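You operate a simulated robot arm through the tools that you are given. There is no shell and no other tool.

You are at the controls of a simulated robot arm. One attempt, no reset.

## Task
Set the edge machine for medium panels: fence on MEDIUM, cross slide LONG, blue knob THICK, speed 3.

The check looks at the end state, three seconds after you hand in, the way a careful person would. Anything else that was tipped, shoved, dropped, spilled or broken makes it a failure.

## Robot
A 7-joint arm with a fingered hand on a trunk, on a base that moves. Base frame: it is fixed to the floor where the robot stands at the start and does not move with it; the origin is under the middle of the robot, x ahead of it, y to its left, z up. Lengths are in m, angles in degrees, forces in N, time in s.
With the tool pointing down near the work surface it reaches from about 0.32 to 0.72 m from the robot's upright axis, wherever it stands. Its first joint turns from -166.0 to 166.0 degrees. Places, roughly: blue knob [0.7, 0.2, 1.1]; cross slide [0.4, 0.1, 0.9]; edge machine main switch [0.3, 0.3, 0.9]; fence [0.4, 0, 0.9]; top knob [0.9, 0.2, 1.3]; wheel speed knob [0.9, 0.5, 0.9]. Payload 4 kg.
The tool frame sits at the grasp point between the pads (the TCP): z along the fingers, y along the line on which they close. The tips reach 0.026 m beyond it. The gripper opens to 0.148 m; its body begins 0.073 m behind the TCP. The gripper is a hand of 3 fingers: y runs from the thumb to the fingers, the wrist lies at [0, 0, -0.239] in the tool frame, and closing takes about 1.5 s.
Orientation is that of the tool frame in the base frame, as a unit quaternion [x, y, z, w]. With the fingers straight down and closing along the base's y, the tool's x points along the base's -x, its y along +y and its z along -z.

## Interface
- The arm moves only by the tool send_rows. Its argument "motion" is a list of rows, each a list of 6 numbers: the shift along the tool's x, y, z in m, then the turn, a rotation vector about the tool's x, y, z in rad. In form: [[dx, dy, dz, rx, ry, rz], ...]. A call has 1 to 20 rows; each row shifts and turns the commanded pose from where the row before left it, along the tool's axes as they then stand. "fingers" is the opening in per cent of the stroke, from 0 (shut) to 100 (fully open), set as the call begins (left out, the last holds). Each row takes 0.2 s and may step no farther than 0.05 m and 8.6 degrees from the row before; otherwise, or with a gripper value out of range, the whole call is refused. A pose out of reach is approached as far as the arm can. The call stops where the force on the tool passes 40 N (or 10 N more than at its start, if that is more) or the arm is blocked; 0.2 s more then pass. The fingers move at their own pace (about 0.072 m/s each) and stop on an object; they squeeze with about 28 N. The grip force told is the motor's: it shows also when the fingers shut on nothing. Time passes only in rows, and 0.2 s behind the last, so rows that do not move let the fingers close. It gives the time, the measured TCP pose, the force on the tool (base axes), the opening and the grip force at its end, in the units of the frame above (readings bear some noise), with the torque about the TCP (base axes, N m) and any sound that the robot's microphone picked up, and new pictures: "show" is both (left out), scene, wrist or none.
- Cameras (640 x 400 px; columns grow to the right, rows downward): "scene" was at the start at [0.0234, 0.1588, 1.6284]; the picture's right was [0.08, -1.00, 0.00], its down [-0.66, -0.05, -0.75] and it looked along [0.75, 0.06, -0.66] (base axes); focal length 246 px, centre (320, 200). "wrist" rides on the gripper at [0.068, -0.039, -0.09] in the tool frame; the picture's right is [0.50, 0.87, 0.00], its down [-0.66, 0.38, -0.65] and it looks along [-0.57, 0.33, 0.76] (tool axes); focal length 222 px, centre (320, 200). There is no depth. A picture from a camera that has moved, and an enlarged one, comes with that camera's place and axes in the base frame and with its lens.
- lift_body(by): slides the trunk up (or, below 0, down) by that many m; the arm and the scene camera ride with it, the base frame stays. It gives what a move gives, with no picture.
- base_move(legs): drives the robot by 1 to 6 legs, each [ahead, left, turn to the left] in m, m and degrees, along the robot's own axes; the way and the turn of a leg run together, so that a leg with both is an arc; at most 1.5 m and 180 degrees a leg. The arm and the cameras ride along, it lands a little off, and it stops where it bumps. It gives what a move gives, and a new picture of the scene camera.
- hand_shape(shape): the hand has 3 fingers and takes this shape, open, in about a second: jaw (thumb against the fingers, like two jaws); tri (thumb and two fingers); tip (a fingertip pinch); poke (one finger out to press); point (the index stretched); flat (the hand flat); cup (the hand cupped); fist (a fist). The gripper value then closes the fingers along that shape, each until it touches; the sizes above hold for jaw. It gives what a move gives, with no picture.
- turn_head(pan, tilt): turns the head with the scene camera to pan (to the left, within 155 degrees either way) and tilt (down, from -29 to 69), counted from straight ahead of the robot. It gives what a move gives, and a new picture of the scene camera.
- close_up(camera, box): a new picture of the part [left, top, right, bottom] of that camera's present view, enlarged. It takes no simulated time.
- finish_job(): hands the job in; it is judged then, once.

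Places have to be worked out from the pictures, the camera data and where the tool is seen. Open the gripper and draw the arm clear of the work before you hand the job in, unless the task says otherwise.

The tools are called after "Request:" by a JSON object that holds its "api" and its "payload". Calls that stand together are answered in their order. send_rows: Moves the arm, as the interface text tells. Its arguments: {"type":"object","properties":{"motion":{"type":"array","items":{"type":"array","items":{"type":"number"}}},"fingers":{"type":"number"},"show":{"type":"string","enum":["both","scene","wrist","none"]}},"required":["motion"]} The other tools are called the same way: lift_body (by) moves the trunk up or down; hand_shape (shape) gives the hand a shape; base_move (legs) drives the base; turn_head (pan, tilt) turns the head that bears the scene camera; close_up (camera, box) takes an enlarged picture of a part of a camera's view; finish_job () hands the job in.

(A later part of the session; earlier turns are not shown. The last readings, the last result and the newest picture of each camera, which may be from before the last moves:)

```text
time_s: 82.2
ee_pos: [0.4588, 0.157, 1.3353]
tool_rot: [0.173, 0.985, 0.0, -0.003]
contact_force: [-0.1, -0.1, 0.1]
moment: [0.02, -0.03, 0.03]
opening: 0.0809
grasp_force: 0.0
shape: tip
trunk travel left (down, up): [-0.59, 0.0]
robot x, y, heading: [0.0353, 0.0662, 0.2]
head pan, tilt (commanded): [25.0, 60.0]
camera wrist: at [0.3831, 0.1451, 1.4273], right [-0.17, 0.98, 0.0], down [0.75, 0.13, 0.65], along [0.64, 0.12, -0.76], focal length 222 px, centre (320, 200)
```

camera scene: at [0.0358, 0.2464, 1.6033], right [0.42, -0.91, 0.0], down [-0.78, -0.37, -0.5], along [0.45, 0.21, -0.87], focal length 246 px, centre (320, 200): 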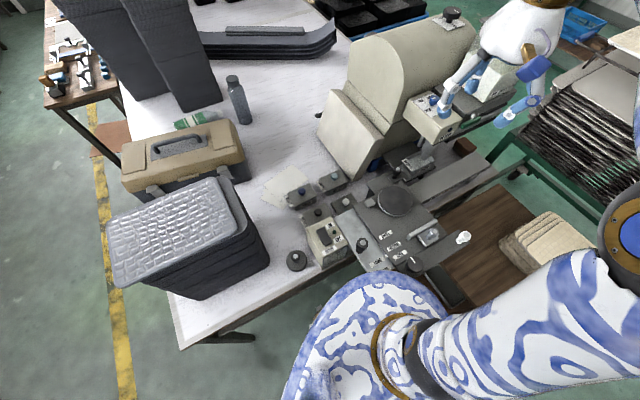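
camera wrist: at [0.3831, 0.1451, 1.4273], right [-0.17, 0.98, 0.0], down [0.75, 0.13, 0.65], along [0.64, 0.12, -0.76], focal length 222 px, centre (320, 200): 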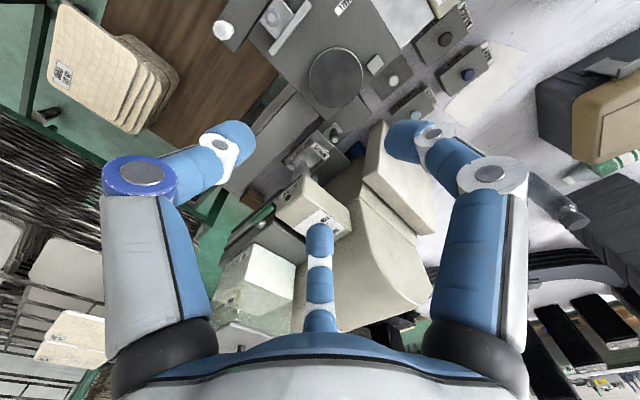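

Arrived at about (0.036, 0.067). I'll zoom on the blue knob panel and the top knob from the scene camera.

Request:
{"api": "close_up", "payload": {"camera": "scene", "box": [400, 80, 470, 140]}}

Request:
{"api": "close_up", "payload": {"camera": "scene", "box": [420, 0, 490, 45]}}

Request:
{"api": "close_up", "payload": {"camera": "wrist", "box": [240, 140, 400, 260]}}

Request:
{"api": "close_up", "payload": {"camera": "scene", "box": [370, 180, 480, 280]}}

```text
6.67 times, centred on (435, 110) of scene
camera zoom: at [0.0353, 0.2454, 1.6034], right [0.42, -0.91, 0.0], down [-0.78, -0.37, -0.5], along [0.45, 0.21, -0.87], focal length 1643 px, centre (-447, 800)
```

zoom: 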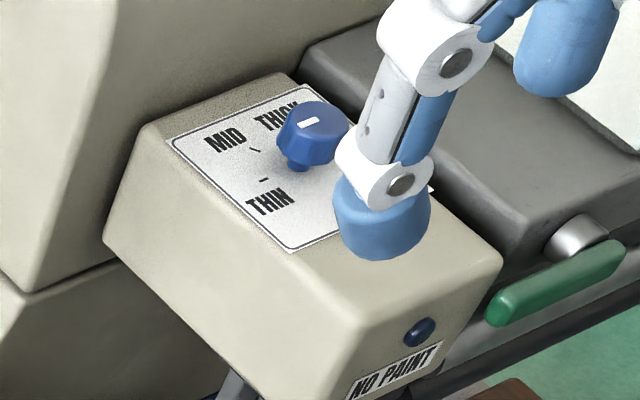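

```text
8.89 times, centred on (455, 22) of scene
camera zoom: at [0.0353, 0.2454, 1.6034], right [0.42, -0.91, 0.0], down [-0.78, -0.37, -0.5], along [0.45, 0.21, -0.87], focal length 2191 px, centre (-880, 1778)
```

zoom: 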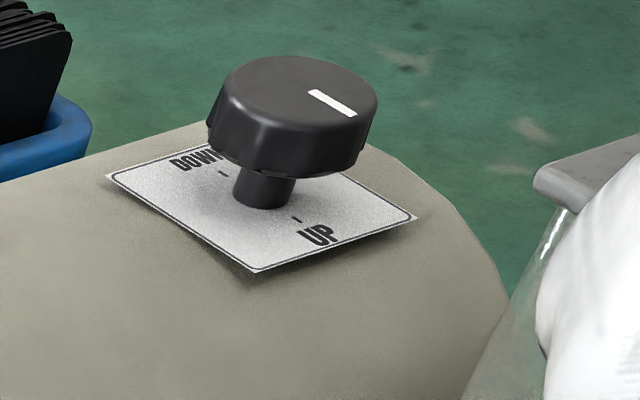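

```text
3.33 times, centred on (320, 200) of wrist
camera zoom: at [0.3831, 0.1451, 1.4273], right [-0.17, 0.98, 0.0], down [0.75, 0.13, 0.65], along [0.64, 0.12, -0.76], focal length 740 px, centre (320, 200)
```

zoom: 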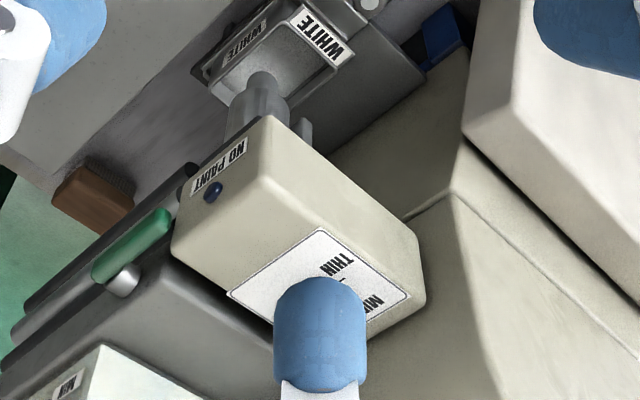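

```text
4.00 times, centred on (425, 230) of scene
camera zoom: at [0.0353, 0.2454, 1.6034], right [0.42, -0.91, 0.0], down [-0.78, -0.37, -0.5], along [0.45, 0.21, -0.87], focal length 986 px, centre (-100, 80)
```

zoom: 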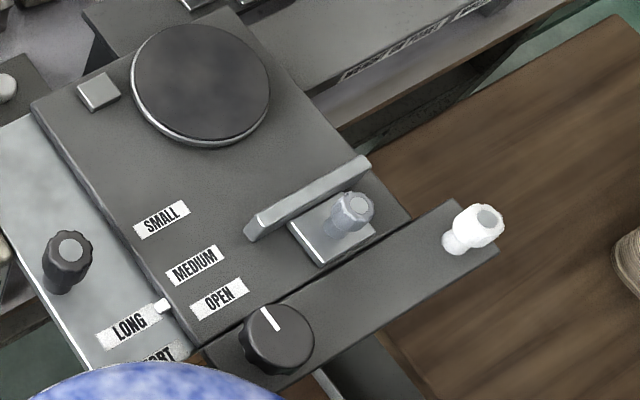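

The top knob is an UP/DOWN control (not to be touched). A finger hides the blue knob, so I shift the hand sideways for a clear look at its pointer and labels.

Request:
{"api": "send_rows", "payload": {"motion": [[0, -0.04, 0, 0, 0, 0], [0, -0.04, 0, 0, 0, 0], [0, -0.02, 0, 0, 0, 0]], "fingers": 100, "show": "both"}}

Request:
{"api": "close_up", "payload": {"camera": "scene", "box": [400, 80, 470, 140]}}

Request:
{"api": "close_up", "payload": {"camera": "wrist", "box": [330, 160, 490, 280]}}

```text
time_s: 83.0
ee_pos: [0.424, 0.0626, 1.3369]
tool_rot: [0.173, 0.985, 0.001, -0.003]
contact_force: [-0.1, -0.2, 0.3]
moment: [-0.03, 0.02, -0.01]
opening: 0.1481
grasp_force: 0.1
shape: tip
trunk travel left (down, up): [-0.59, 0.0]
robot x, y, heading: [0.0341, 0.0655, 0.3]
head pan, tilt (commanded): [25.0, 60.0]
camera scene: at [0.035, 0.245, 1.6035], right [0.42, -0.91, 0.0], down [-0.78, -0.37, -0.5], along [0.45, 0.21, -0.87], focal length 246 px, centre (320, 200)
camera wrist: at [0.3474, 0.0505, 1.4279], right [-0.18, 0.98, 0.0], down [0.75, 0.13, 0.65], along [0.64, 0.12, -0.76], focal length 222 px, centre (320, 200)
```

scene: 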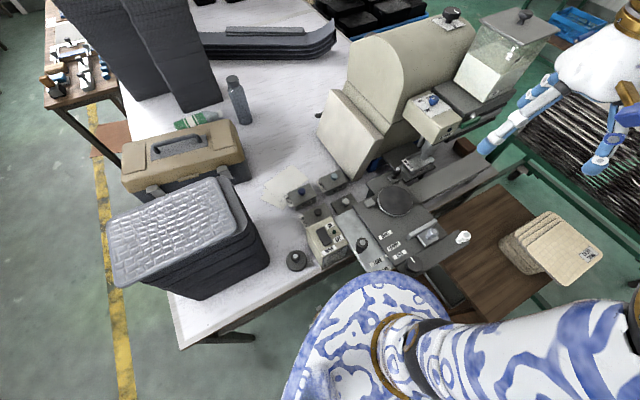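
wrist: 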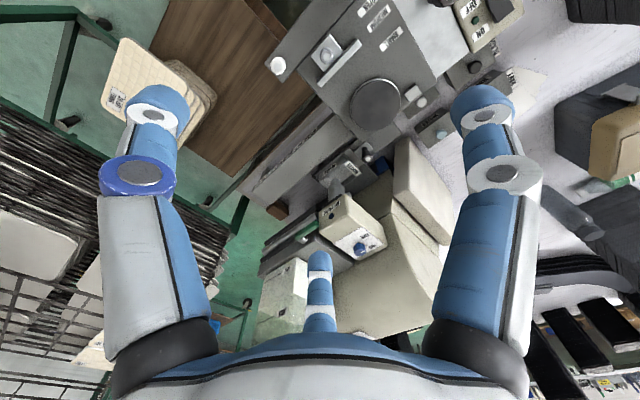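

```text
6.67 times, centred on (435, 110) of scene
camera zoom: at [0.035, 0.245, 1.6035], right [0.42, -0.91, 0.0], down [-0.78, -0.37, -0.5], along [0.45, 0.21, -0.87], focal length 1643 px, centre (-447, 800)
```

zoom: 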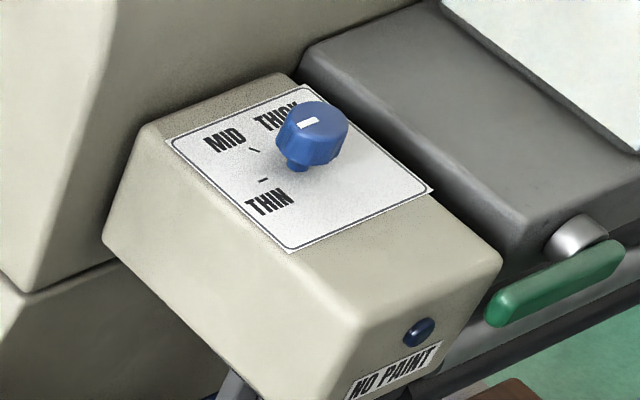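

```text
3.33 times, centred on (410, 220) of wrist
camera zoom: at [0.3474, 0.0505, 1.4279], right [-0.18, 0.98, 0.0], down [0.75, 0.13, 0.65], along [0.64, 0.12, -0.76], focal length 740 px, centre (20, 133)
```

zoom: 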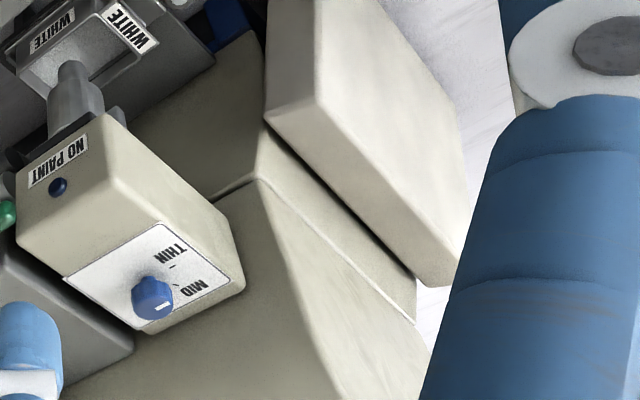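

Zooming further on the knob and its pointer from both cameras.

Request:
{"api": "close_up", "payload": {"camera": "scene", "box": [415, 88, 447, 112]}}

Request:
{"api": "close_up", "payload": {"camera": "wrist", "box": [344, 230, 400, 265]}}

```text
16.00 times, centred on (431, 100) of scene
camera zoom: at [0.035, 0.245, 1.6035], right [0.42, -0.91, 0.0], down [-0.78, -0.37, -0.5], along [0.45, 0.21, -0.87], focal length 3943 px, centre (-1456, 1800)
```

zoom: 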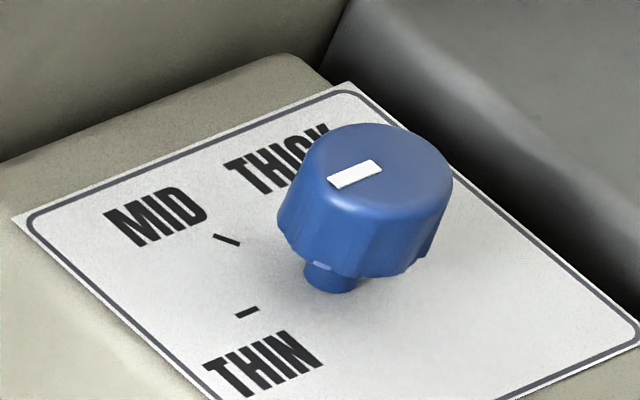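

```text
11.43 times, centred on (372, 248) of wrist
camera zoom: at [0.3474, 0.0505, 1.4279], right [-0.18, 0.98, 0.0], down [0.75, 0.13, 0.65], along [0.64, 0.12, -0.76], focal length 2538 px, centre (-274, -343)
```

zoom: 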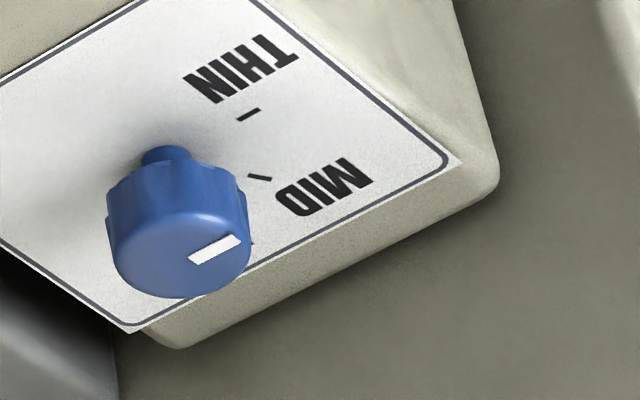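

Knob top is at about (0.7225, 0.204, 1.141), panel at z≈1.116; its pointer is at/near THIN (9 o'clock), THICK is at 12 o'clock, so it needs ~90° clockwise. The hood wall is only ~55 mm behind, so I'll lean the hand 15° back toward the front, approach to ~80 mm above and look.

Request:
{"api": "send_rows", "payload": {"motion": [[0, 0, 0, 0, 0, -0.1397], [0, 0, 0, 0, 0, -0.1397], [0, 0, 0, 0, 0, -0.1397], [0, 0, 0, 0, 0, -0.1397], [0, 0, 0, 0, 0, -0.1397], [0, 0, 0, 0, 0, -0.1397], [0, 0, 0, 0, 0, -0.1397], [0, 0, 0, 0, 0, -0.1397], [0, 0, 0, 0, 0, -0.1397], [0, 0, 0, 0, -0.131, 0], [0, 0, 0, 0, -0.131, 0], [0, 0, 0, 0, 0, 0]], "fingers": 36, "show": "none"}}

Request:
{"api": "send_rows", "payload": {"motion": [[-0.0288, -0.0186, 0.0219, 0, 0, 0], [-0.0288, -0.0186, 0.0219, 0, 0, 0], [-0.0288, -0.0186, 0.0219, 0, 0, 0], [-0.0288, -0.0186, 0.0219, 0, 0, 0], [-0.0288, -0.0186, 0.0219, 0, 0, 0], [-0.0288, -0.0186, 0.0219, 0, 0, 0], [-0.0288, -0.0186, 0.0219, 0, 0, 0], [-0.0288, -0.0186, 0.0219, 0, 0, 0], [0, 0, 0, 0, 0, 0]], "show": "both"}}

Request:
{"api": "close_up", "payload": {"camera": "wrist", "box": [220, 60, 420, 200]}}

```text
time_s: 85.5
ee_pos: [0.4257, 0.0628, 1.3358]
tool_rot: [-0.435, 0.891, 0.06, 0.116]
contact_force: [0.1, 0.3, 0.7]
moment: [0.0, -0.03, 0.0]
opening: 0.0537
grasp_force: 0.1
shape: tip
trunk travel left (down, up): [-0.59, 0.0]
robot x, y, heading: [0.0351, 0.0621, 0.2]
head pan, tilt (commanded): [25.0, 60.0]
```

```text
time_s: 87.5
ee_pos: [0.7078, 0.1814, 1.2241]
tool_rot: [-0.435, 0.891, 0.059, 0.115]
contact_force: [0.5, -0.4, 0.4]
moment: [0.0, 0.01, -0.01]
opening: 0.0535
grasp_force: 0.1
shape: tip
trunk travel left (down, up): [-0.59, 0.0]
robot x, y, heading: [0.0368, 0.0668, 0.1]
head pan, tilt (commanded): [25.0, 60.0]
camera scene: at [0.0349, 0.245, 1.6035], right [0.42, -0.91, 0.0], down [-0.78, -0.37, -0.5], along [0.45, 0.21, -0.87], focal length 246 px, centre (320, 200)
camera wrist: at [0.6831, 0.0902, 1.2944], right [-0.98, 0.15, -0.12], down [-0.01, 0.6, 0.8], along [0.2, 0.79, -0.58], focal length 222 px, centre (320, 200)
```

scene: 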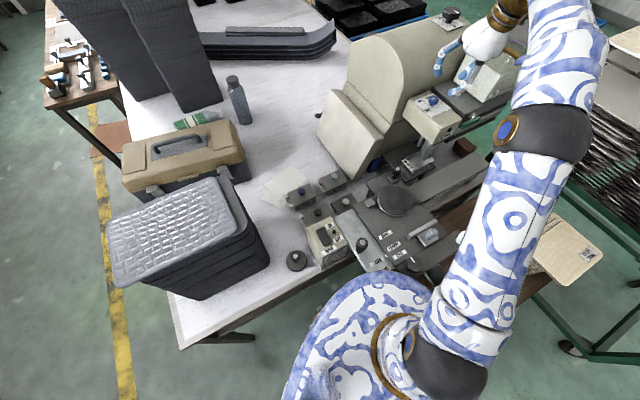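
wrist: 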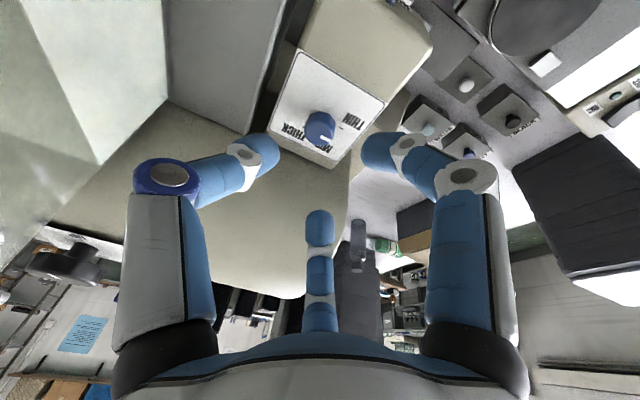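

```text
2.86 times, centred on (320, 130) of wrist
camera zoom: at [0.6831, 0.0902, 1.2944], right [-0.98, 0.15, -0.12], down [-0.01, 0.6, 0.8], along [0.2, 0.79, -0.58], focal length 635 px, centre (320, 400)
```

zoom: 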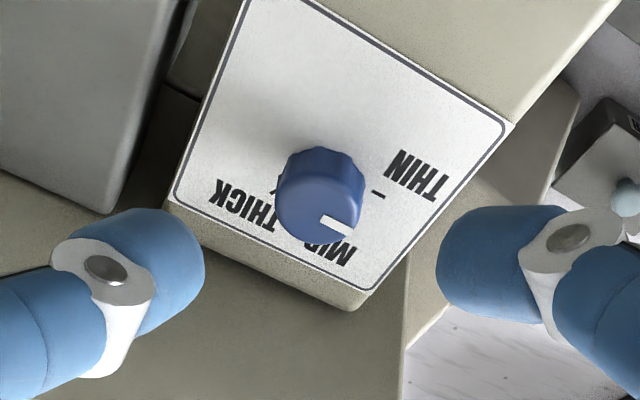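

The view confirms: THIN tick right, MID below, THICK left of the knob, and the pointer is on THIN. I'll correct ~3 mm sideways and advance along the tool axis to put the tips around the knob.

Request:
{"api": "send_rows", "payload": {"motion": [[0.0016, 0.0027, 0.02, 0, 0, 0], [0, 0, 0.02, 0, 0, 0], [0, 0, 0.02, 0, 0, 0], [0, 0, 0.01, 0, 0, 0], [0, 0, 0, 0, 0, 0]], "show": "wrist"}}

Request:
{"api": "close_up", "payload": {"camera": "wrist", "box": [220, 90, 420, 250]}}

```text
time_s: 88.8
ee_pos: [0.7139, 0.1988, 1.1582]
tool_rot: [-0.436, 0.891, 0.059, 0.115]
contact_force: [-0.1, 0.2, -0.5]
moment: [-0.02, 0.0, 0.02]
opening: 0.0534
grasp_force: 0.1
shape: tip
trunk travel left (down, up): [-0.59, 0.0]
robot x, y, heading: [0.0349, 0.0646, 0.1]
head pan, tilt (commanded): [25.0, 60.0]
camera wrist: at [0.6906, 0.1062, 1.2285], right [-0.98, 0.15, -0.12], down [-0.01, 0.6, 0.8], along [0.2, 0.79, -0.58], focal length 222 px, centre (320, 200)
```

wrist: 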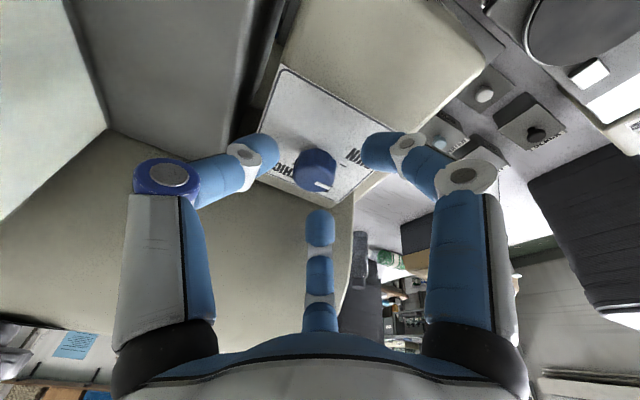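

```text
2.50 times, centred on (320, 170) of wrist
camera zoom: at [0.6906, 0.1062, 1.2285], right [-0.98, 0.15, -0.12], down [-0.01, 0.6, 0.8], along [0.2, 0.79, -0.58], focal length 555 px, centre (320, 275)
```

zoom: 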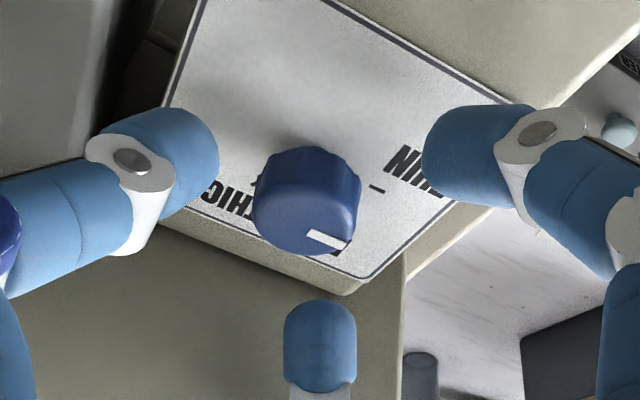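

Slightly left of centre by ~3 mm; correcting that while going the last 7 mm, then closing on the knob.

Request:
{"api": "send_rows", "payload": {"motion": [[0.0015, -0.0025, 0.0035, 0, 0, 0], [0, 0, 0.0035, 0, 0, 0], [0, 0, 0, 0, 0, 0]], "show": "none"}}

Request:
{"api": "send_rows", "payload": {"motion": [[0, 0, 0, 0, 0, 0], [0, 0, 0, 0, 0, 0], [0, 0, 0, 0, 0, 0], [0, 0, 0, 0, 0, 0], [0, 0, 0, 0, 0, 0]], "fingers": 0, "show": "wrist"}}

Request:
{"api": "close_up", "payload": {"camera": "wrist", "box": [220, 90, 420, 250]}}

```text
time_s: 89.5
ee_pos: [0.7167, 0.1969, 1.1503]
tool_rot: [-0.435, 0.891, 0.06, 0.116]
contact_force: [-0.2, -0.2, 0.1]
moment: [0.0, -0.02, 0.02]
opening: 0.0535
grasp_force: 0.1
shape: tip
trunk travel left (down, up): [-0.59, 0.0]
robot x, y, heading: [0.0347, 0.0641, 0.1]
head pan, tilt (commanded): [25.0, 60.0]
```

```text
time_s: 90.8
ee_pos: [0.7164, 0.1965, 1.149]
tool_rot: [-0.435, 0.891, 0.059, 0.115]
contact_force: [-0.7, -0.3, -3.0]
moment: [-0.12, 0.03, -0.02]
opening: 0.0198
grasp_force: 27.7
shape: tip
trunk travel left (down, up): [-0.59, 0.0]
robot x, y, heading: [0.037, 0.0622, 0.3]
head pan, tilt (commanded): [25.0, 60.0]
camera wrist: at [0.693, 0.1042, 1.221], right [-0.98, 0.15, -0.12], down [-0.01, 0.6, 0.8], along [0.2, 0.79, -0.58], focal length 222 px, centre (320, 200)
```

wrist: 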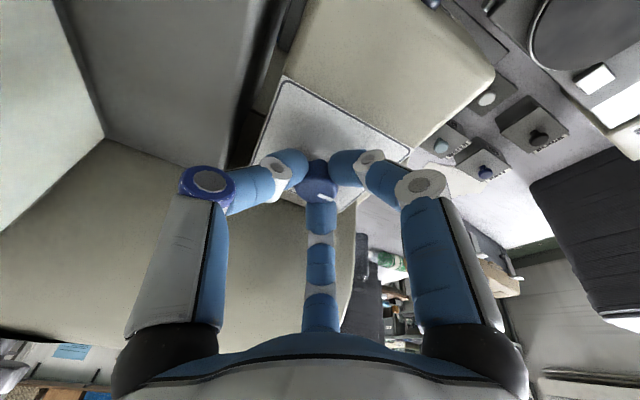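

```text
2.50 times, centred on (320, 170) of wrist
camera zoom: at [0.693, 0.1042, 1.221], right [-0.98, 0.15, -0.12], down [-0.01, 0.6, 0.8], along [0.2, 0.79, -0.58], focal length 555 px, centre (320, 275)
```

zoom: 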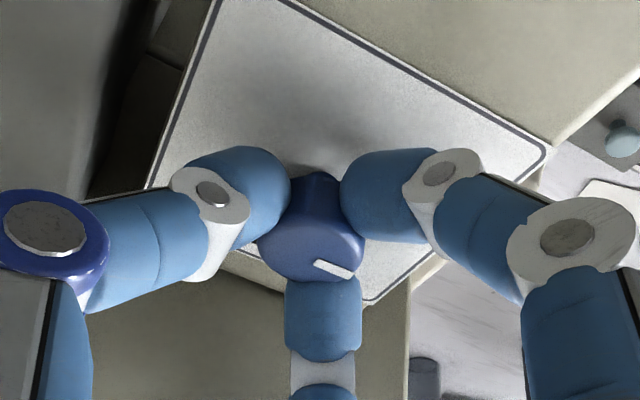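

The knob is held with the pointer visible. Turning it clockwise in steps about the tool axis, 30° first.

Request:
{"api": "send_rows", "payload": {"motion": [[0, 0, 0, 0, 0, 0.131], [0, 0, 0, 0, 0, 0.131], [0, 0, 0, 0, 0, 0.131], [0, 0, 0, 0, 0, 0.131], [0, 0, 0, 0, 0, 0]], "show": "wrist"}}

Request:
{"api": "close_up", "payload": {"camera": "wrist", "box": [220, 90, 420, 250]}}

```text
time_s: 92.0
ee_pos: [0.7167, 0.1977, 1.1502]
tool_rot: [-0.188, 0.974, 0.087, 0.096]
contact_force: [-2.8, 0.5, -0.2]
moment: [-0.24, 0.0, 0.02]
opening: 0.0204
grasp_force: 28.1
shape: tip
trunk travel left (down, up): [-0.59, 0.0]
robot x, y, heading: [0.0334, 0.0608, 0.2]
head pan, tilt (commanded): [25.0, 60.0]
camera wrist: at [0.6555, 0.1208, 1.218], right [-0.79, 0.62, 0.01], down [0.35, 0.44, 0.83], along [0.51, 0.65, -0.56], focal length 222 px, centre (320, 200)
```

wrist: 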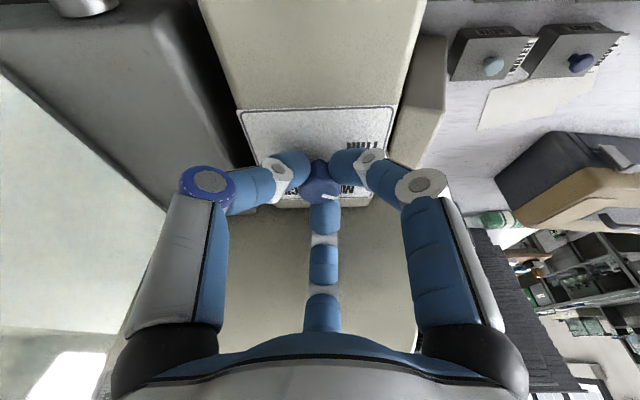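

```text
2.50 times, centred on (320, 170) of wrist
camera zoom: at [0.6555, 0.1208, 1.218], right [-0.79, 0.62, 0.01], down [0.35, 0.44, 0.83], along [0.51, 0.65, -0.56], focal length 555 px, centre (320, 275)
```

zoom: 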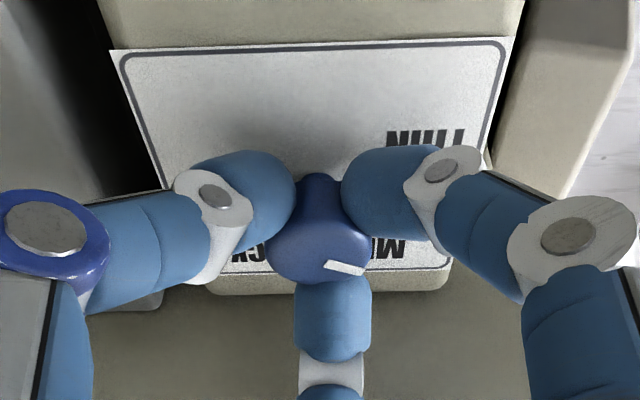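

The knob follows the hand (pointer fixed in view). Turning 60° more.

Request:
{"api": "send_rows", "payload": {"motion": [[0, 0, 0, 0, 0, 0.131], [0, 0, 0, 0, 0, 0.131], [0, 0, 0, 0, 0, 0.131], [0, 0, 0, 0, 0, 0.131], [0, 0, 0, 0, 0, 0.131], [0, 0, 0, 0, 0, 0.131], [0, 0, 0, 0, 0, 0.131], [0, 0, 0, 0, 0, 0.131], [0, 0, 0, 0, 0, 0]], "show": "wrist"}}

Request:
{"api": "close_up", "payload": {"camera": "wrist", "box": [220, 90, 420, 250]}}

Request:
{"api": "close_up", "payload": {"camera": "scene", "box": [400, 70, 480, 130]}}

```text
time_s: 94.0
ee_pos: [0.7165, 0.1973, 1.15]
tool_rot: [0.324, 0.937, 0.123, 0.04]
contact_force: [-2.2, 5.0, -1.9]
moment: [-0.3, 0.08, 0.04]
opening: 0.0191
grasp_force: 28.2
shape: tip
trunk travel left (down, up): [-0.59, 0.0]
robot x, y, heading: [0.0337, 0.0644, 0.1]
head pan, tilt (commanded): [25.0, 60.0]
camera wrist: at [0.6261, 0.1927, 1.2285], right [0.12, 0.97, 0.23], down [0.64, -0.25, 0.73], along [0.76, 0.05, -0.65], focal length 222 px, centre (320, 200)
```

wrist: 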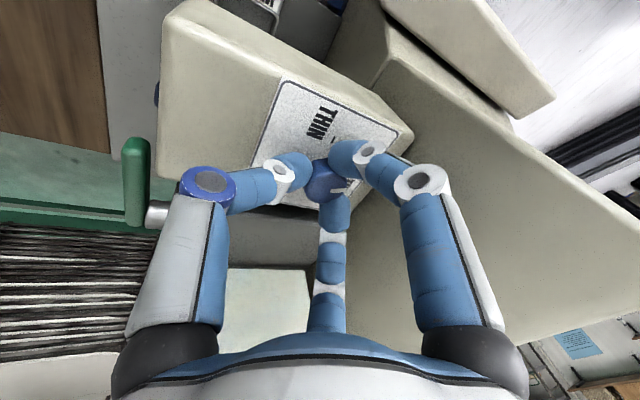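

```text
2.50 times, centred on (320, 170) of wrist
camera zoom: at [0.6261, 0.1927, 1.2285], right [0.12, 0.97, 0.23], down [0.64, -0.25, 0.73], along [0.76, 0.05, -0.65], focal length 555 px, centre (320, 275)
```

zoom: 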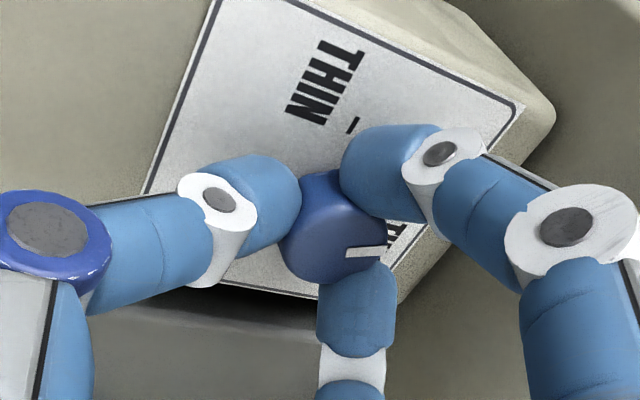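

```text
6.67 times, centred on (440, 100) of scene
camera zoom: at [0.0352, 0.2461, 1.6033], right [0.42, -0.91, 0.0], down [-0.78, -0.37, -0.5], along [0.45, 0.21, -0.87], focal length 1643 px, centre (-480, 867)
```

zoom: 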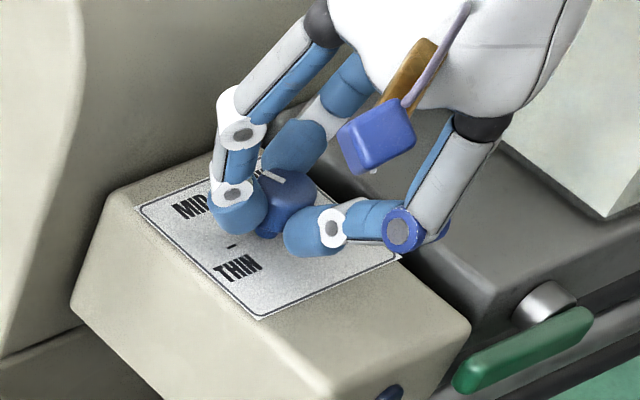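

Zooming to compare the pointer with the THICK tick.

Request:
{"api": "close_up", "payload": {"camera": "scene", "box": [415, 85, 447, 109]}}

Request:
{"api": "close_up", "payload": {"camera": "wrist", "box": [290, 140, 370, 200]}}

```text
16.00 times, centred on (431, 97) of scene
camera zoom: at [0.0352, 0.2461, 1.6033], right [0.42, -0.91, 0.0], down [-0.78, -0.37, -0.5], along [0.45, 0.21, -0.87], focal length 3943 px, centre (-1456, 1848)
```

zoom: 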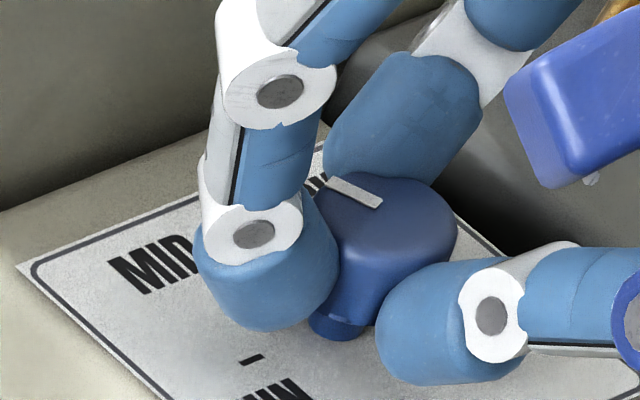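

```text
6.67 times, centred on (330, 170) of wrist
camera zoom: at [0.6261, 0.1927, 1.2285], right [0.12, 0.97, 0.23], down [0.64, -0.25, 0.73], along [0.76, 0.05, -0.65], focal length 1481 px, centre (253, 400)
```

zoom: 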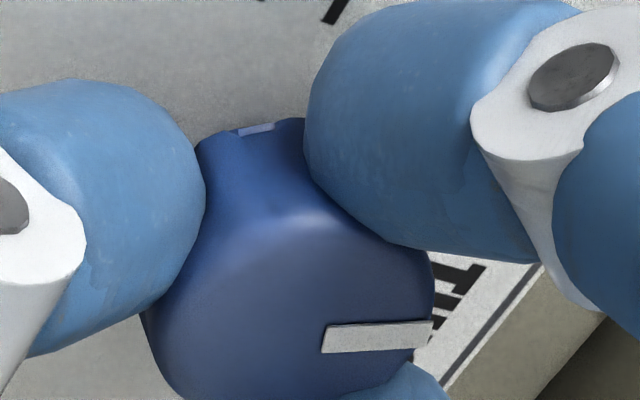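

By intersecting with the knob-top plane, the pointer went from ~140° to ~77°, which is the MID tick; the ticks are ~60° apart with THICK near 22–25°. Turning further clockwise.

Request:
{"api": "send_rows", "payload": {"motion": [[0, 0, 0, 0, 0, 0.131], [0, 0, 0, 0, 0, 0.131], [0, 0, 0, 0, 0, 0.131], [0, 0, 0, 0, 0, 0.131], [0, 0, 0, 0, 0, 0]], "show": "wrist"}}

Request:
{"api": "close_up", "payload": {"camera": "scene", "box": [415, 85, 447, 109]}}

Request:
{"api": "close_up", "payload": {"camera": "wrist", "box": [270, 120, 390, 210]}}

```text
time_s: 95.2
ee_pos: [0.7165, 0.1971, 1.1498]
tool_rot: [0.557, 0.821, 0.129, 0.006]
contact_force: [-2.9, 3.2, -5.4]
moment: [-0.29, 0.17, 0.04]
opening: 0.0181
grasp_force: 28.4
shape: tip
trunk travel left (down, up): [-0.59, 0.0]
robot x, y, heading: [0.0361, 0.0666, -0.1]
head pan, tilt (commanded): [25.0, 60.0]
camera wrist: at [0.6413, 0.2287, 1.2383], right [0.6, 0.76, 0.26], down [0.49, -0.6, 0.63], along [0.63, -0.25, -0.74], focal length 222 px, centre (320, 200)
```

wrist: 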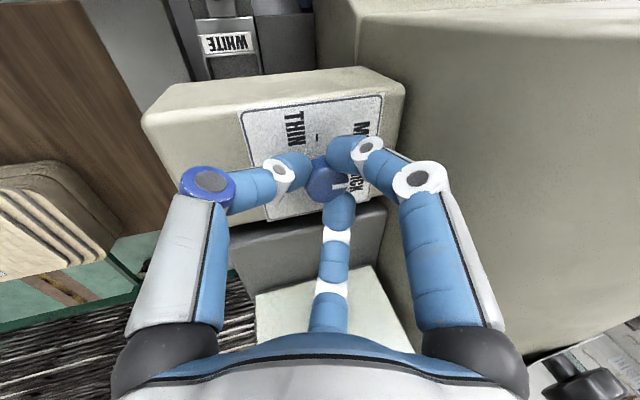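

```text
16.00 times, centred on (431, 97) of scene
camera zoom: at [0.0352, 0.246, 1.6033], right [0.42, -0.91, 0.0], down [-0.78, -0.37, -0.5], along [0.45, 0.21, -0.87], focal length 3943 px, centre (-1456, 1848)
```

zoom: 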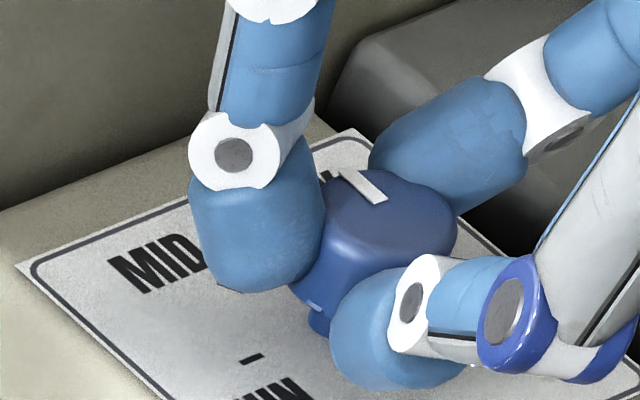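

```text
4.44 times, centred on (330, 165) of wrist
camera zoom: at [0.6413, 0.2287, 1.2383], right [0.6, 0.76, 0.26], down [0.49, -0.6, 0.63], along [0.63, -0.25, -0.74], focal length 987 px, centre (276, 356)
```

zoom: 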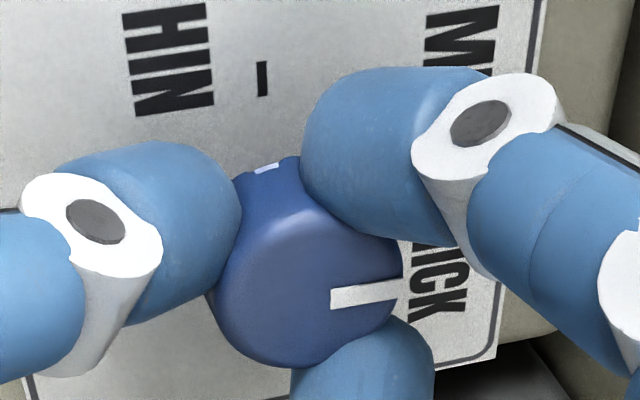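

Pointer now about 59°; fingers are slipping a little, so I continue another 30° and re-check.

Request:
{"api": "send_rows", "payload": {"motion": [[0, 0, 0, 0, 0, 0.131], [0, 0, 0, 0, 0, 0.131], [0, 0, 0, 0, 0, 0.131], [0, 0, 0, 0, 0, 0.131], [0, 0, 0, 0, 0, 0]], "show": "wrist"}}

Request:
{"api": "close_up", "payload": {"camera": "scene", "box": [415, 85, 447, 109]}}

Request:
{"api": "close_up", "payload": {"camera": "wrist", "box": [270, 120, 390, 210]}}

```text
time_s: 96.3
ee_pos: [0.7163, 0.1996, 1.149]
tool_rot: [0.75, 0.649, 0.126, -0.028]
contact_force: [-7.0, 3.7, -9.0]
moment: [-0.35, 0.31, 0.07]
opening: 0.018
grasp_force: 28.4
shape: tip
trunk travel left (down, up): [-0.59, 0.0]
robot x, y, heading: [0.0381, 0.065, 0.3]
head pan, tilt (commanded): [25.0, 60.0]
camera wrist: at [0.6727, 0.2523, 1.248], right [0.91, 0.35, 0.22], down [0.19, -0.83, 0.53], along [0.37, -0.44, -0.82], focal length 222 px, centre (320, 200)
```

wrist: 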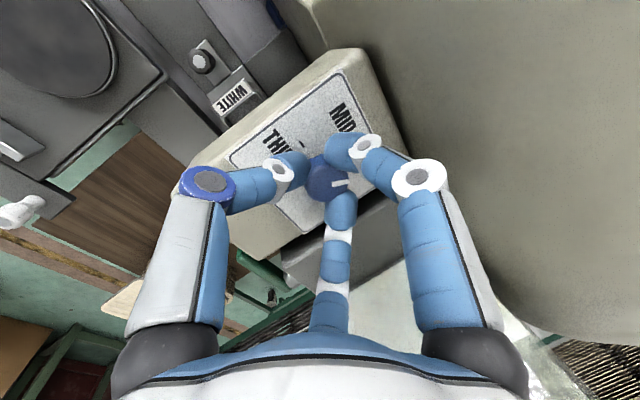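

```text
16.00 times, centred on (431, 97) of scene
camera zoom: at [0.035, 0.2461, 1.6033], right [0.42, -0.91, 0.0], down [-0.78, -0.37, -0.5], along [0.45, 0.21, -0.87], focal length 3943 px, centre (-1456, 1848)
```

zoom: 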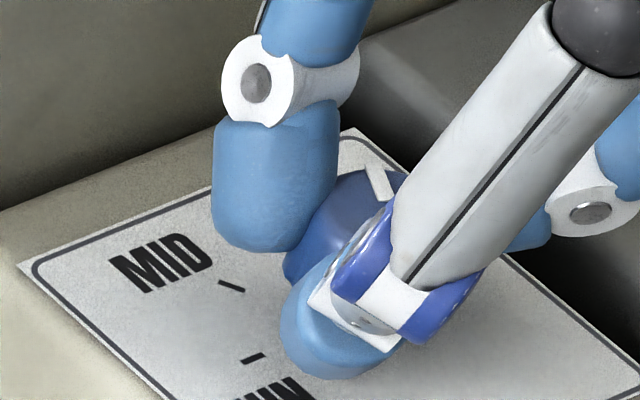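

```text
4.44 times, centred on (330, 165) of wrist
camera zoom: at [0.6727, 0.2523, 1.248], right [0.91, 0.35, 0.22], down [0.19, -0.83, 0.53], along [0.37, -0.44, -0.82], focal length 987 px, centre (276, 356)
```

zoom: 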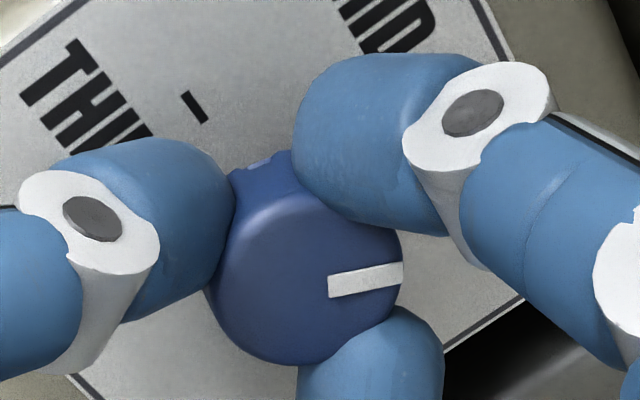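

Pointer is now ≈28°. I'll open the fingers and back off a little to see the THICK tick and judge the last few degrees.

Request:
{"api": "send_rows", "payload": {"motion": [[0, 0, 0, 0, 0, 0], [0, 0, 0, 0, 0, 0], [0, 0, 0, 0, 0, 0], [0, 0, -0.02, 0, 0, 0], [0, 0, -0.03, 0, 0, 0], [0, 0, -0.03, 0, 0, 0]], "fingers": 36, "show": "both"}}

Request:
{"api": "close_up", "payload": {"camera": "wrist", "box": [250, 60, 390, 170]}}

Request:
{"api": "close_up", "payload": {"camera": "scene", "box": [415, 85, 447, 109]}}

```text
time_s: 97.8
ee_pos: [0.7056, 0.1804, 1.2292]
tool_rot: [0.75, 0.649, 0.127, -0.027]
contact_force: [0.3, -1.2, -0.2]
moment: [-0.03, -0.01, 0.0]
opening: 0.0527
grasp_force: 0.0
shape: tip
trunk travel left (down, up): [-0.59, 0.0]
robot x, y, heading: [0.0355, 0.0667, 0.1]
head pan, tilt (commanded): [25.0, 60.0]
camera scene: at [0.0353, 0.2451, 1.6035], right [0.42, -0.91, 0.0], down [-0.78, -0.37, -0.5], along [0.45, 0.21, -0.87], focal length 246 px, centre (320, 200)
camera wrist: at [0.6618, 0.2344, 1.3269], right [0.91, 0.35, 0.22], down [0.19, -0.83, 0.53], along [0.37, -0.44, -0.82], focal length 222 px, centre (320, 200)
```

scene: 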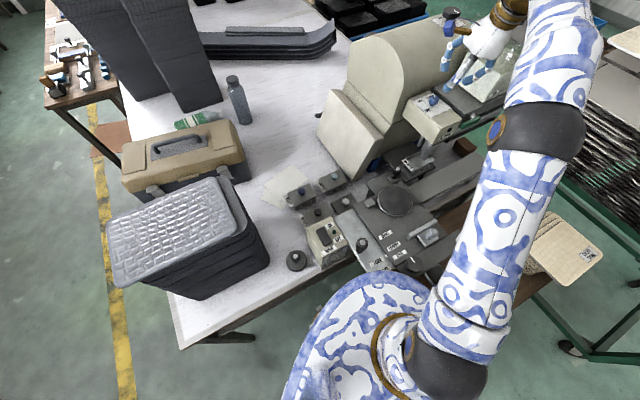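
wrist: 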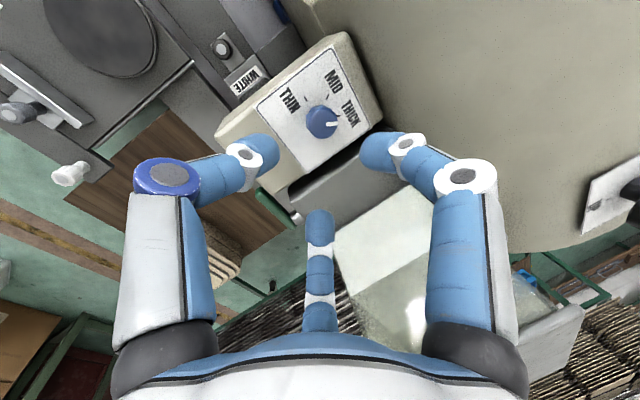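

```text
3.64 times, centred on (320, 115) of wrist
camera zoom: at [0.6618, 0.2344, 1.3269], right [0.91, 0.35, 0.22], down [0.19, -0.83, 0.53], along [0.37, -0.44, -0.82], focal length 808 px, centre (320, 509)
```

zoom: 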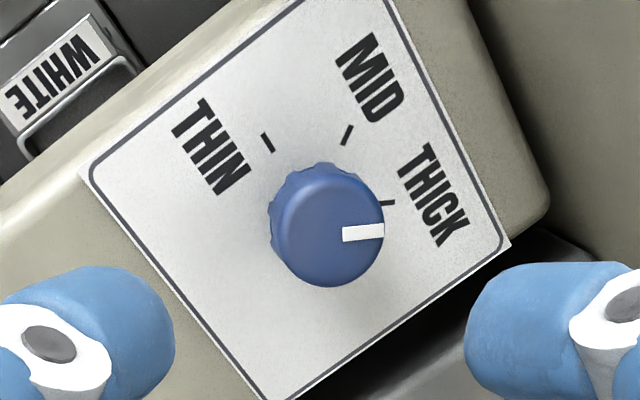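

```text
16.00 times, centred on (431, 97) of scene
camera zoom: at [0.0353, 0.2451, 1.6035], right [0.42, -0.91, 0.0], down [-0.78, -0.37, -0.5], along [0.45, 0.21, -0.87], focal length 3943 px, centre (-1456, 1848)
```

zoom: 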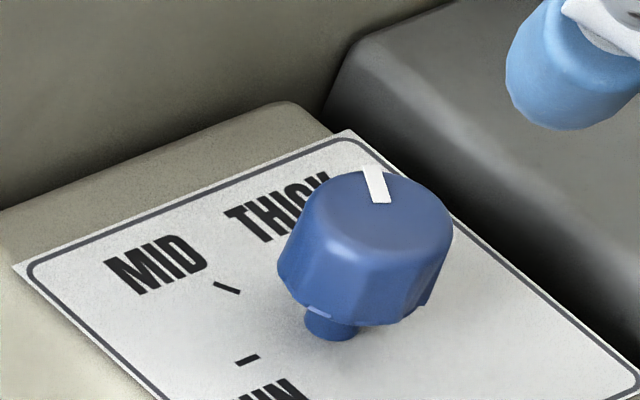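

All three ticks are visible now: I compute THIN 143°, MID 84°, THICK 25.6°, and the pointer at 25–27°, so the blue knob is on THICK. I'll retract the arm up and back so I can survey a route to the speed knob behind the hood.

Request:
{"api": "send_rows", "payload": {"motion": [[0.0085, 0.0047, -0.0363, 0, 0, 0], [0.0085, 0.0047, -0.0363, 0, 0, 0], [0.0085, 0.0047, -0.0363, 0, 0, 0], [0.0085, 0.0047, -0.0363, 0, 0, 0], [-0.0164, -0.0402, -0.009, 0, 0, 0], [-0.0164, -0.0402, -0.009, 0, 0, 0], [-0.0164, -0.0402, -0.009, 0, 0, 0], [-0.0164, -0.0402, -0.009, 0, 0, 0], [-0.0164, -0.0402, -0.009, 0, 0, 0], [-0.0164, -0.0402, -0.009, 0, 0, 0], [-0.0164, -0.0402, -0.009, 0, 0, 0], [0, 0, 0, 0, 0, 0]], "fingers": 50, "show": "none"}}

Request:
{"api": "turn_head", "payload": {"pan": 40, "tilt": 25}}

Request:
{"api": "close_up", "payload": {"camera": "scene", "box": [280, 100, 480, 250]}}

```text
time_s: 100.3
ee_pos: [0.3539, 0.097, 1.3268]
tool_rot: [0.75, 0.649, 0.126, -0.027]
contact_force: [-0.1, 0.3, 0.3]
moment: [-0.02, -0.02, 0.0]
opening: 0.0738
grasp_force: 0.0
shape: tip
out of reach, approached as far as the arm can: row 1, 2, 3, 4
trunk travel left (down, up): [-0.59, 0.0]
robot x, y, heading: [0.0358, 0.0629, 0.1]
head pan, tilt (commanded): [25.0, 60.0]
```

```text
time_s: 101.4
ee_pos: [0.3546, 0.0975, 1.3272]
tool_rot: [0.749, 0.65, 0.126, -0.027]
contact_force: [1.0, 0.0, -0.4]
moment: [0.02, 0.0, -0.01]
opening: 0.0737
grasp_force: 0.1
shape: tip
trunk travel left (down, up): [-0.59, 0.0]
robot x, y, heading: [0.0343, 0.0632, 0.1]
head pan, tilt (commanded): [40.0, 25.0]
camera scene: at [0.0452, 0.2762, 1.6535], right [0.64, -0.77, 0.0], down [-0.32, -0.27, -0.91], along [0.69, 0.58, -0.42], focal length 246 px, centre (320, 200)
```

scene: 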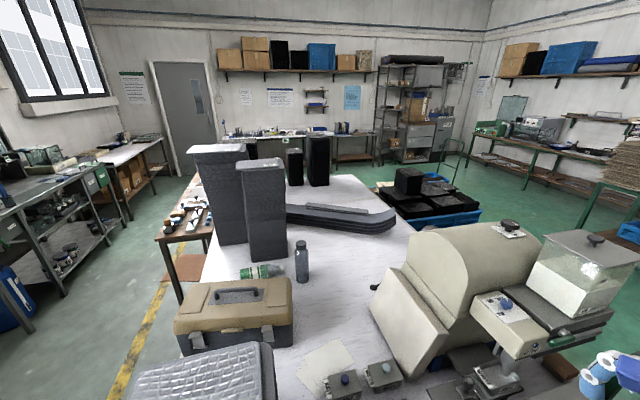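

```text
2.67 times, centred on (380, 175) of scene
camera zoom: at [0.0452, 0.2762, 1.6535], right [0.64, -0.77, 0.0], down [-0.32, -0.27, -0.91], along [0.69, 0.58, -0.42], focal length 657 px, centre (160, 267)
```

zoom: 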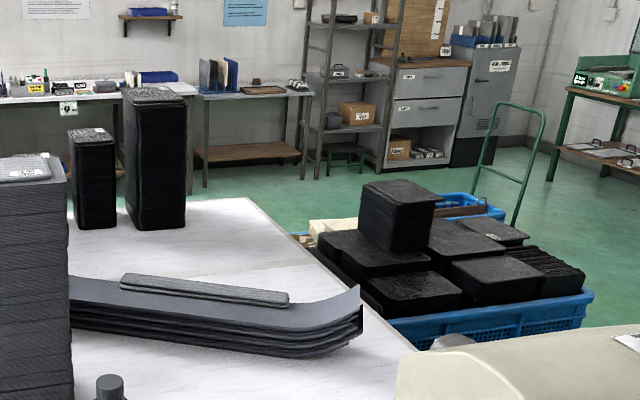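

I'll look to the right side too, to map the route around the machine.

Request:
{"api": "turn_head", "payload": {"pan": 5, "tilt": 25}}

Request:
{"api": "turn_head", "payload": {"pan": -35, "tilt": 30}}

Request:
{"api": "turn_head", "payload": {"pan": -75, "tilt": 30}}

```text
time_s: 102.4
ee_pos: [0.3547, 0.0969, 1.3263]
tool_rot: [0.749, 0.65, 0.127, -0.028]
contact_force: [1.1, 0.3, 0.2]
moment: [0.03, -0.01, 0.01]
opening: 0.0734
grasp_force: 0.0
shape: tip
trunk travel left (down, up): [-0.59, 0.0]
robot x, y, heading: [0.0348, 0.0664, 0.2]
head pan, tilt (commanded): [5.0, 25.0]
camera scene: at [0.0664, 0.2251, 1.6535], right [0.09, -1.0, 0.0], down [-0.42, -0.04, -0.91], along [0.9, 0.08, -0.42], focal length 246 px, centre (320, 200)
```

scene: 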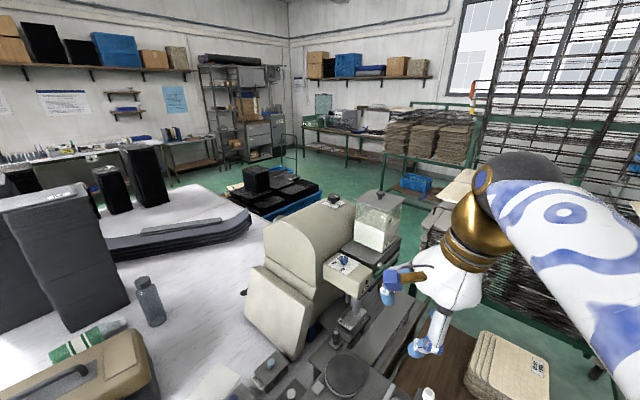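

```text
time_s: 103.4
ee_pos: [0.3548, 0.0967, 1.326]
tool_rot: [0.749, 0.649, 0.127, -0.027]
contact_force: [0.0, 0.2, 0.3]
moment: [-0.03, 0.01, 0.01]
opening: 0.0737
grasp_force: 0.0
shape: tip
trunk travel left (down, up): [-0.59, 0.0]
robot x, y, heading: [0.0381, 0.0671, 0.1]
head pan, tilt (commanded): [-35.0, 30.0]
camera scene: at [0.0489, 0.1652, 1.6456], right [-0.57, -0.82, 0.0], down [-0.41, 0.29, -0.87], along [0.71, -0.49, -0.5], focal length 246 px, centre (320, 200)
```

scene: 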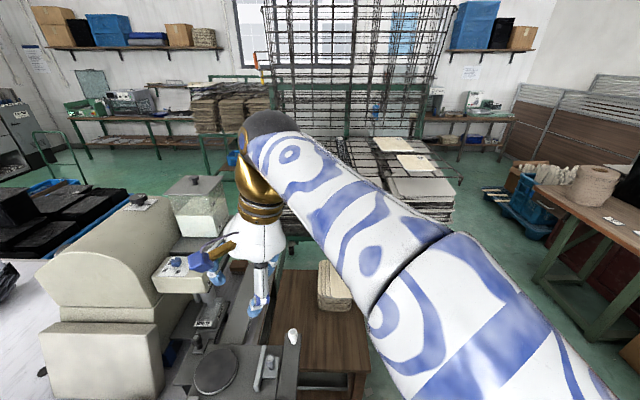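

```text
time_s: 104.5
ee_pos: [0.3544, 0.0961, 1.3266]
tool_rot: [0.749, 0.65, 0.126, -0.027]
contact_force: [-0.8, -0.2, 0.7]
moment: [0.01, 0.03, 0.0]
opening: 0.0735
grasp_force: 0.0
shape: tip
trunk travel left (down, up): [-0.59, 0.0]
robot x, y, heading: [0.0335, 0.0643, 0.1]
head pan, tilt (commanded): [-75.0, 30.0]
camera scene: at [-0.0017, 0.1295, 1.6456], right [-0.97, -0.26, 0.0], down [-0.13, 0.48, -0.87], along [0.23, -0.84, -0.5], focal length 246 px, centre (320, 200)
```

scene: 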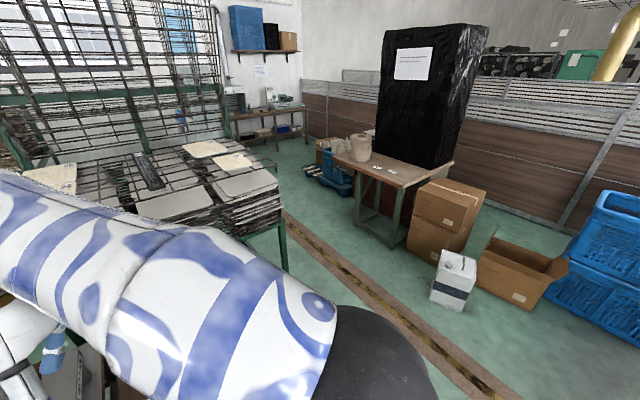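

Mapping suggests wide free floor to the right of the table behind the machine, reachable round the table's far end. First I'll zoom on the black item peeking out behind the leaning panel in case it is the speed knob.

Request:
{"api": "turn_head", "payload": {"pan": 45, "tilt": 35}}

Request:
{"api": "close_up", "payload": {"camera": "scene", "box": [310, 150, 470, 290]}}

```text
time_s: 106.5
ee_pos: [0.3536, 0.0962, 1.326]
tool_rot: [0.749, 0.65, 0.127, -0.027]
contact_force: [0.7, -0.2, 0.1]
moment: [0.0, -0.03, -0.02]
opening: 0.0736
grasp_force: 0.0
shape: tip
trunk travel left (down, up): [-0.59, 0.0]
robot x, y, heading: [0.0373, 0.0632, 0.5]
head pan, tilt (commanded): [45.0, 35.0]
camera scene: at [0.0368, 0.2792, 1.6378], right [0.71, -0.71, 0.0], down [-0.41, -0.41, -0.82], along [0.58, 0.58, -0.57], focal length 246 px, centre (320, 200)
```

scene: 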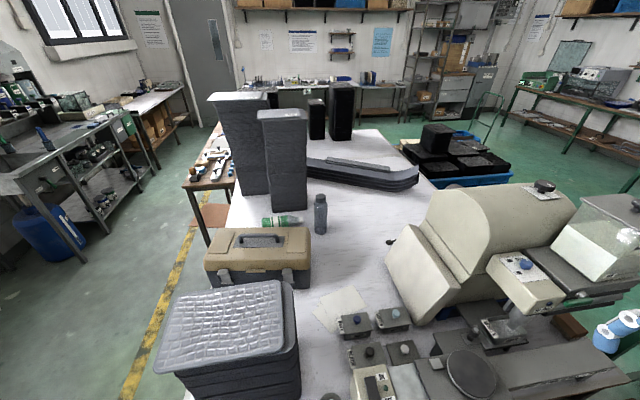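

```text
2.86 times, centred on (390, 220) of scene
camera zoom: at [0.0368, 0.2792, 1.6378], right [0.71, -0.71, 0.0], down [-0.41, -0.41, -0.82], along [0.58, 0.58, -0.57], focal length 704 px, centre (120, 143)
```

zoom: 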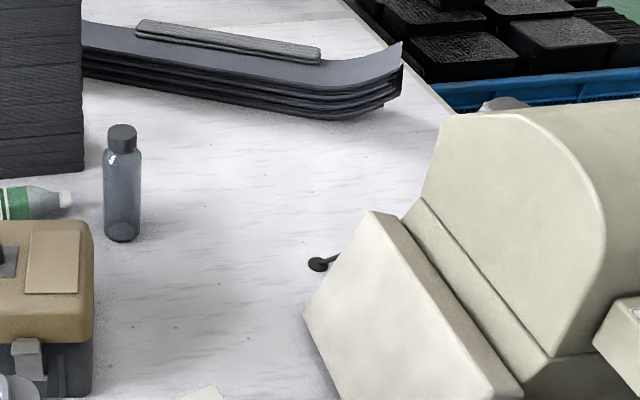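

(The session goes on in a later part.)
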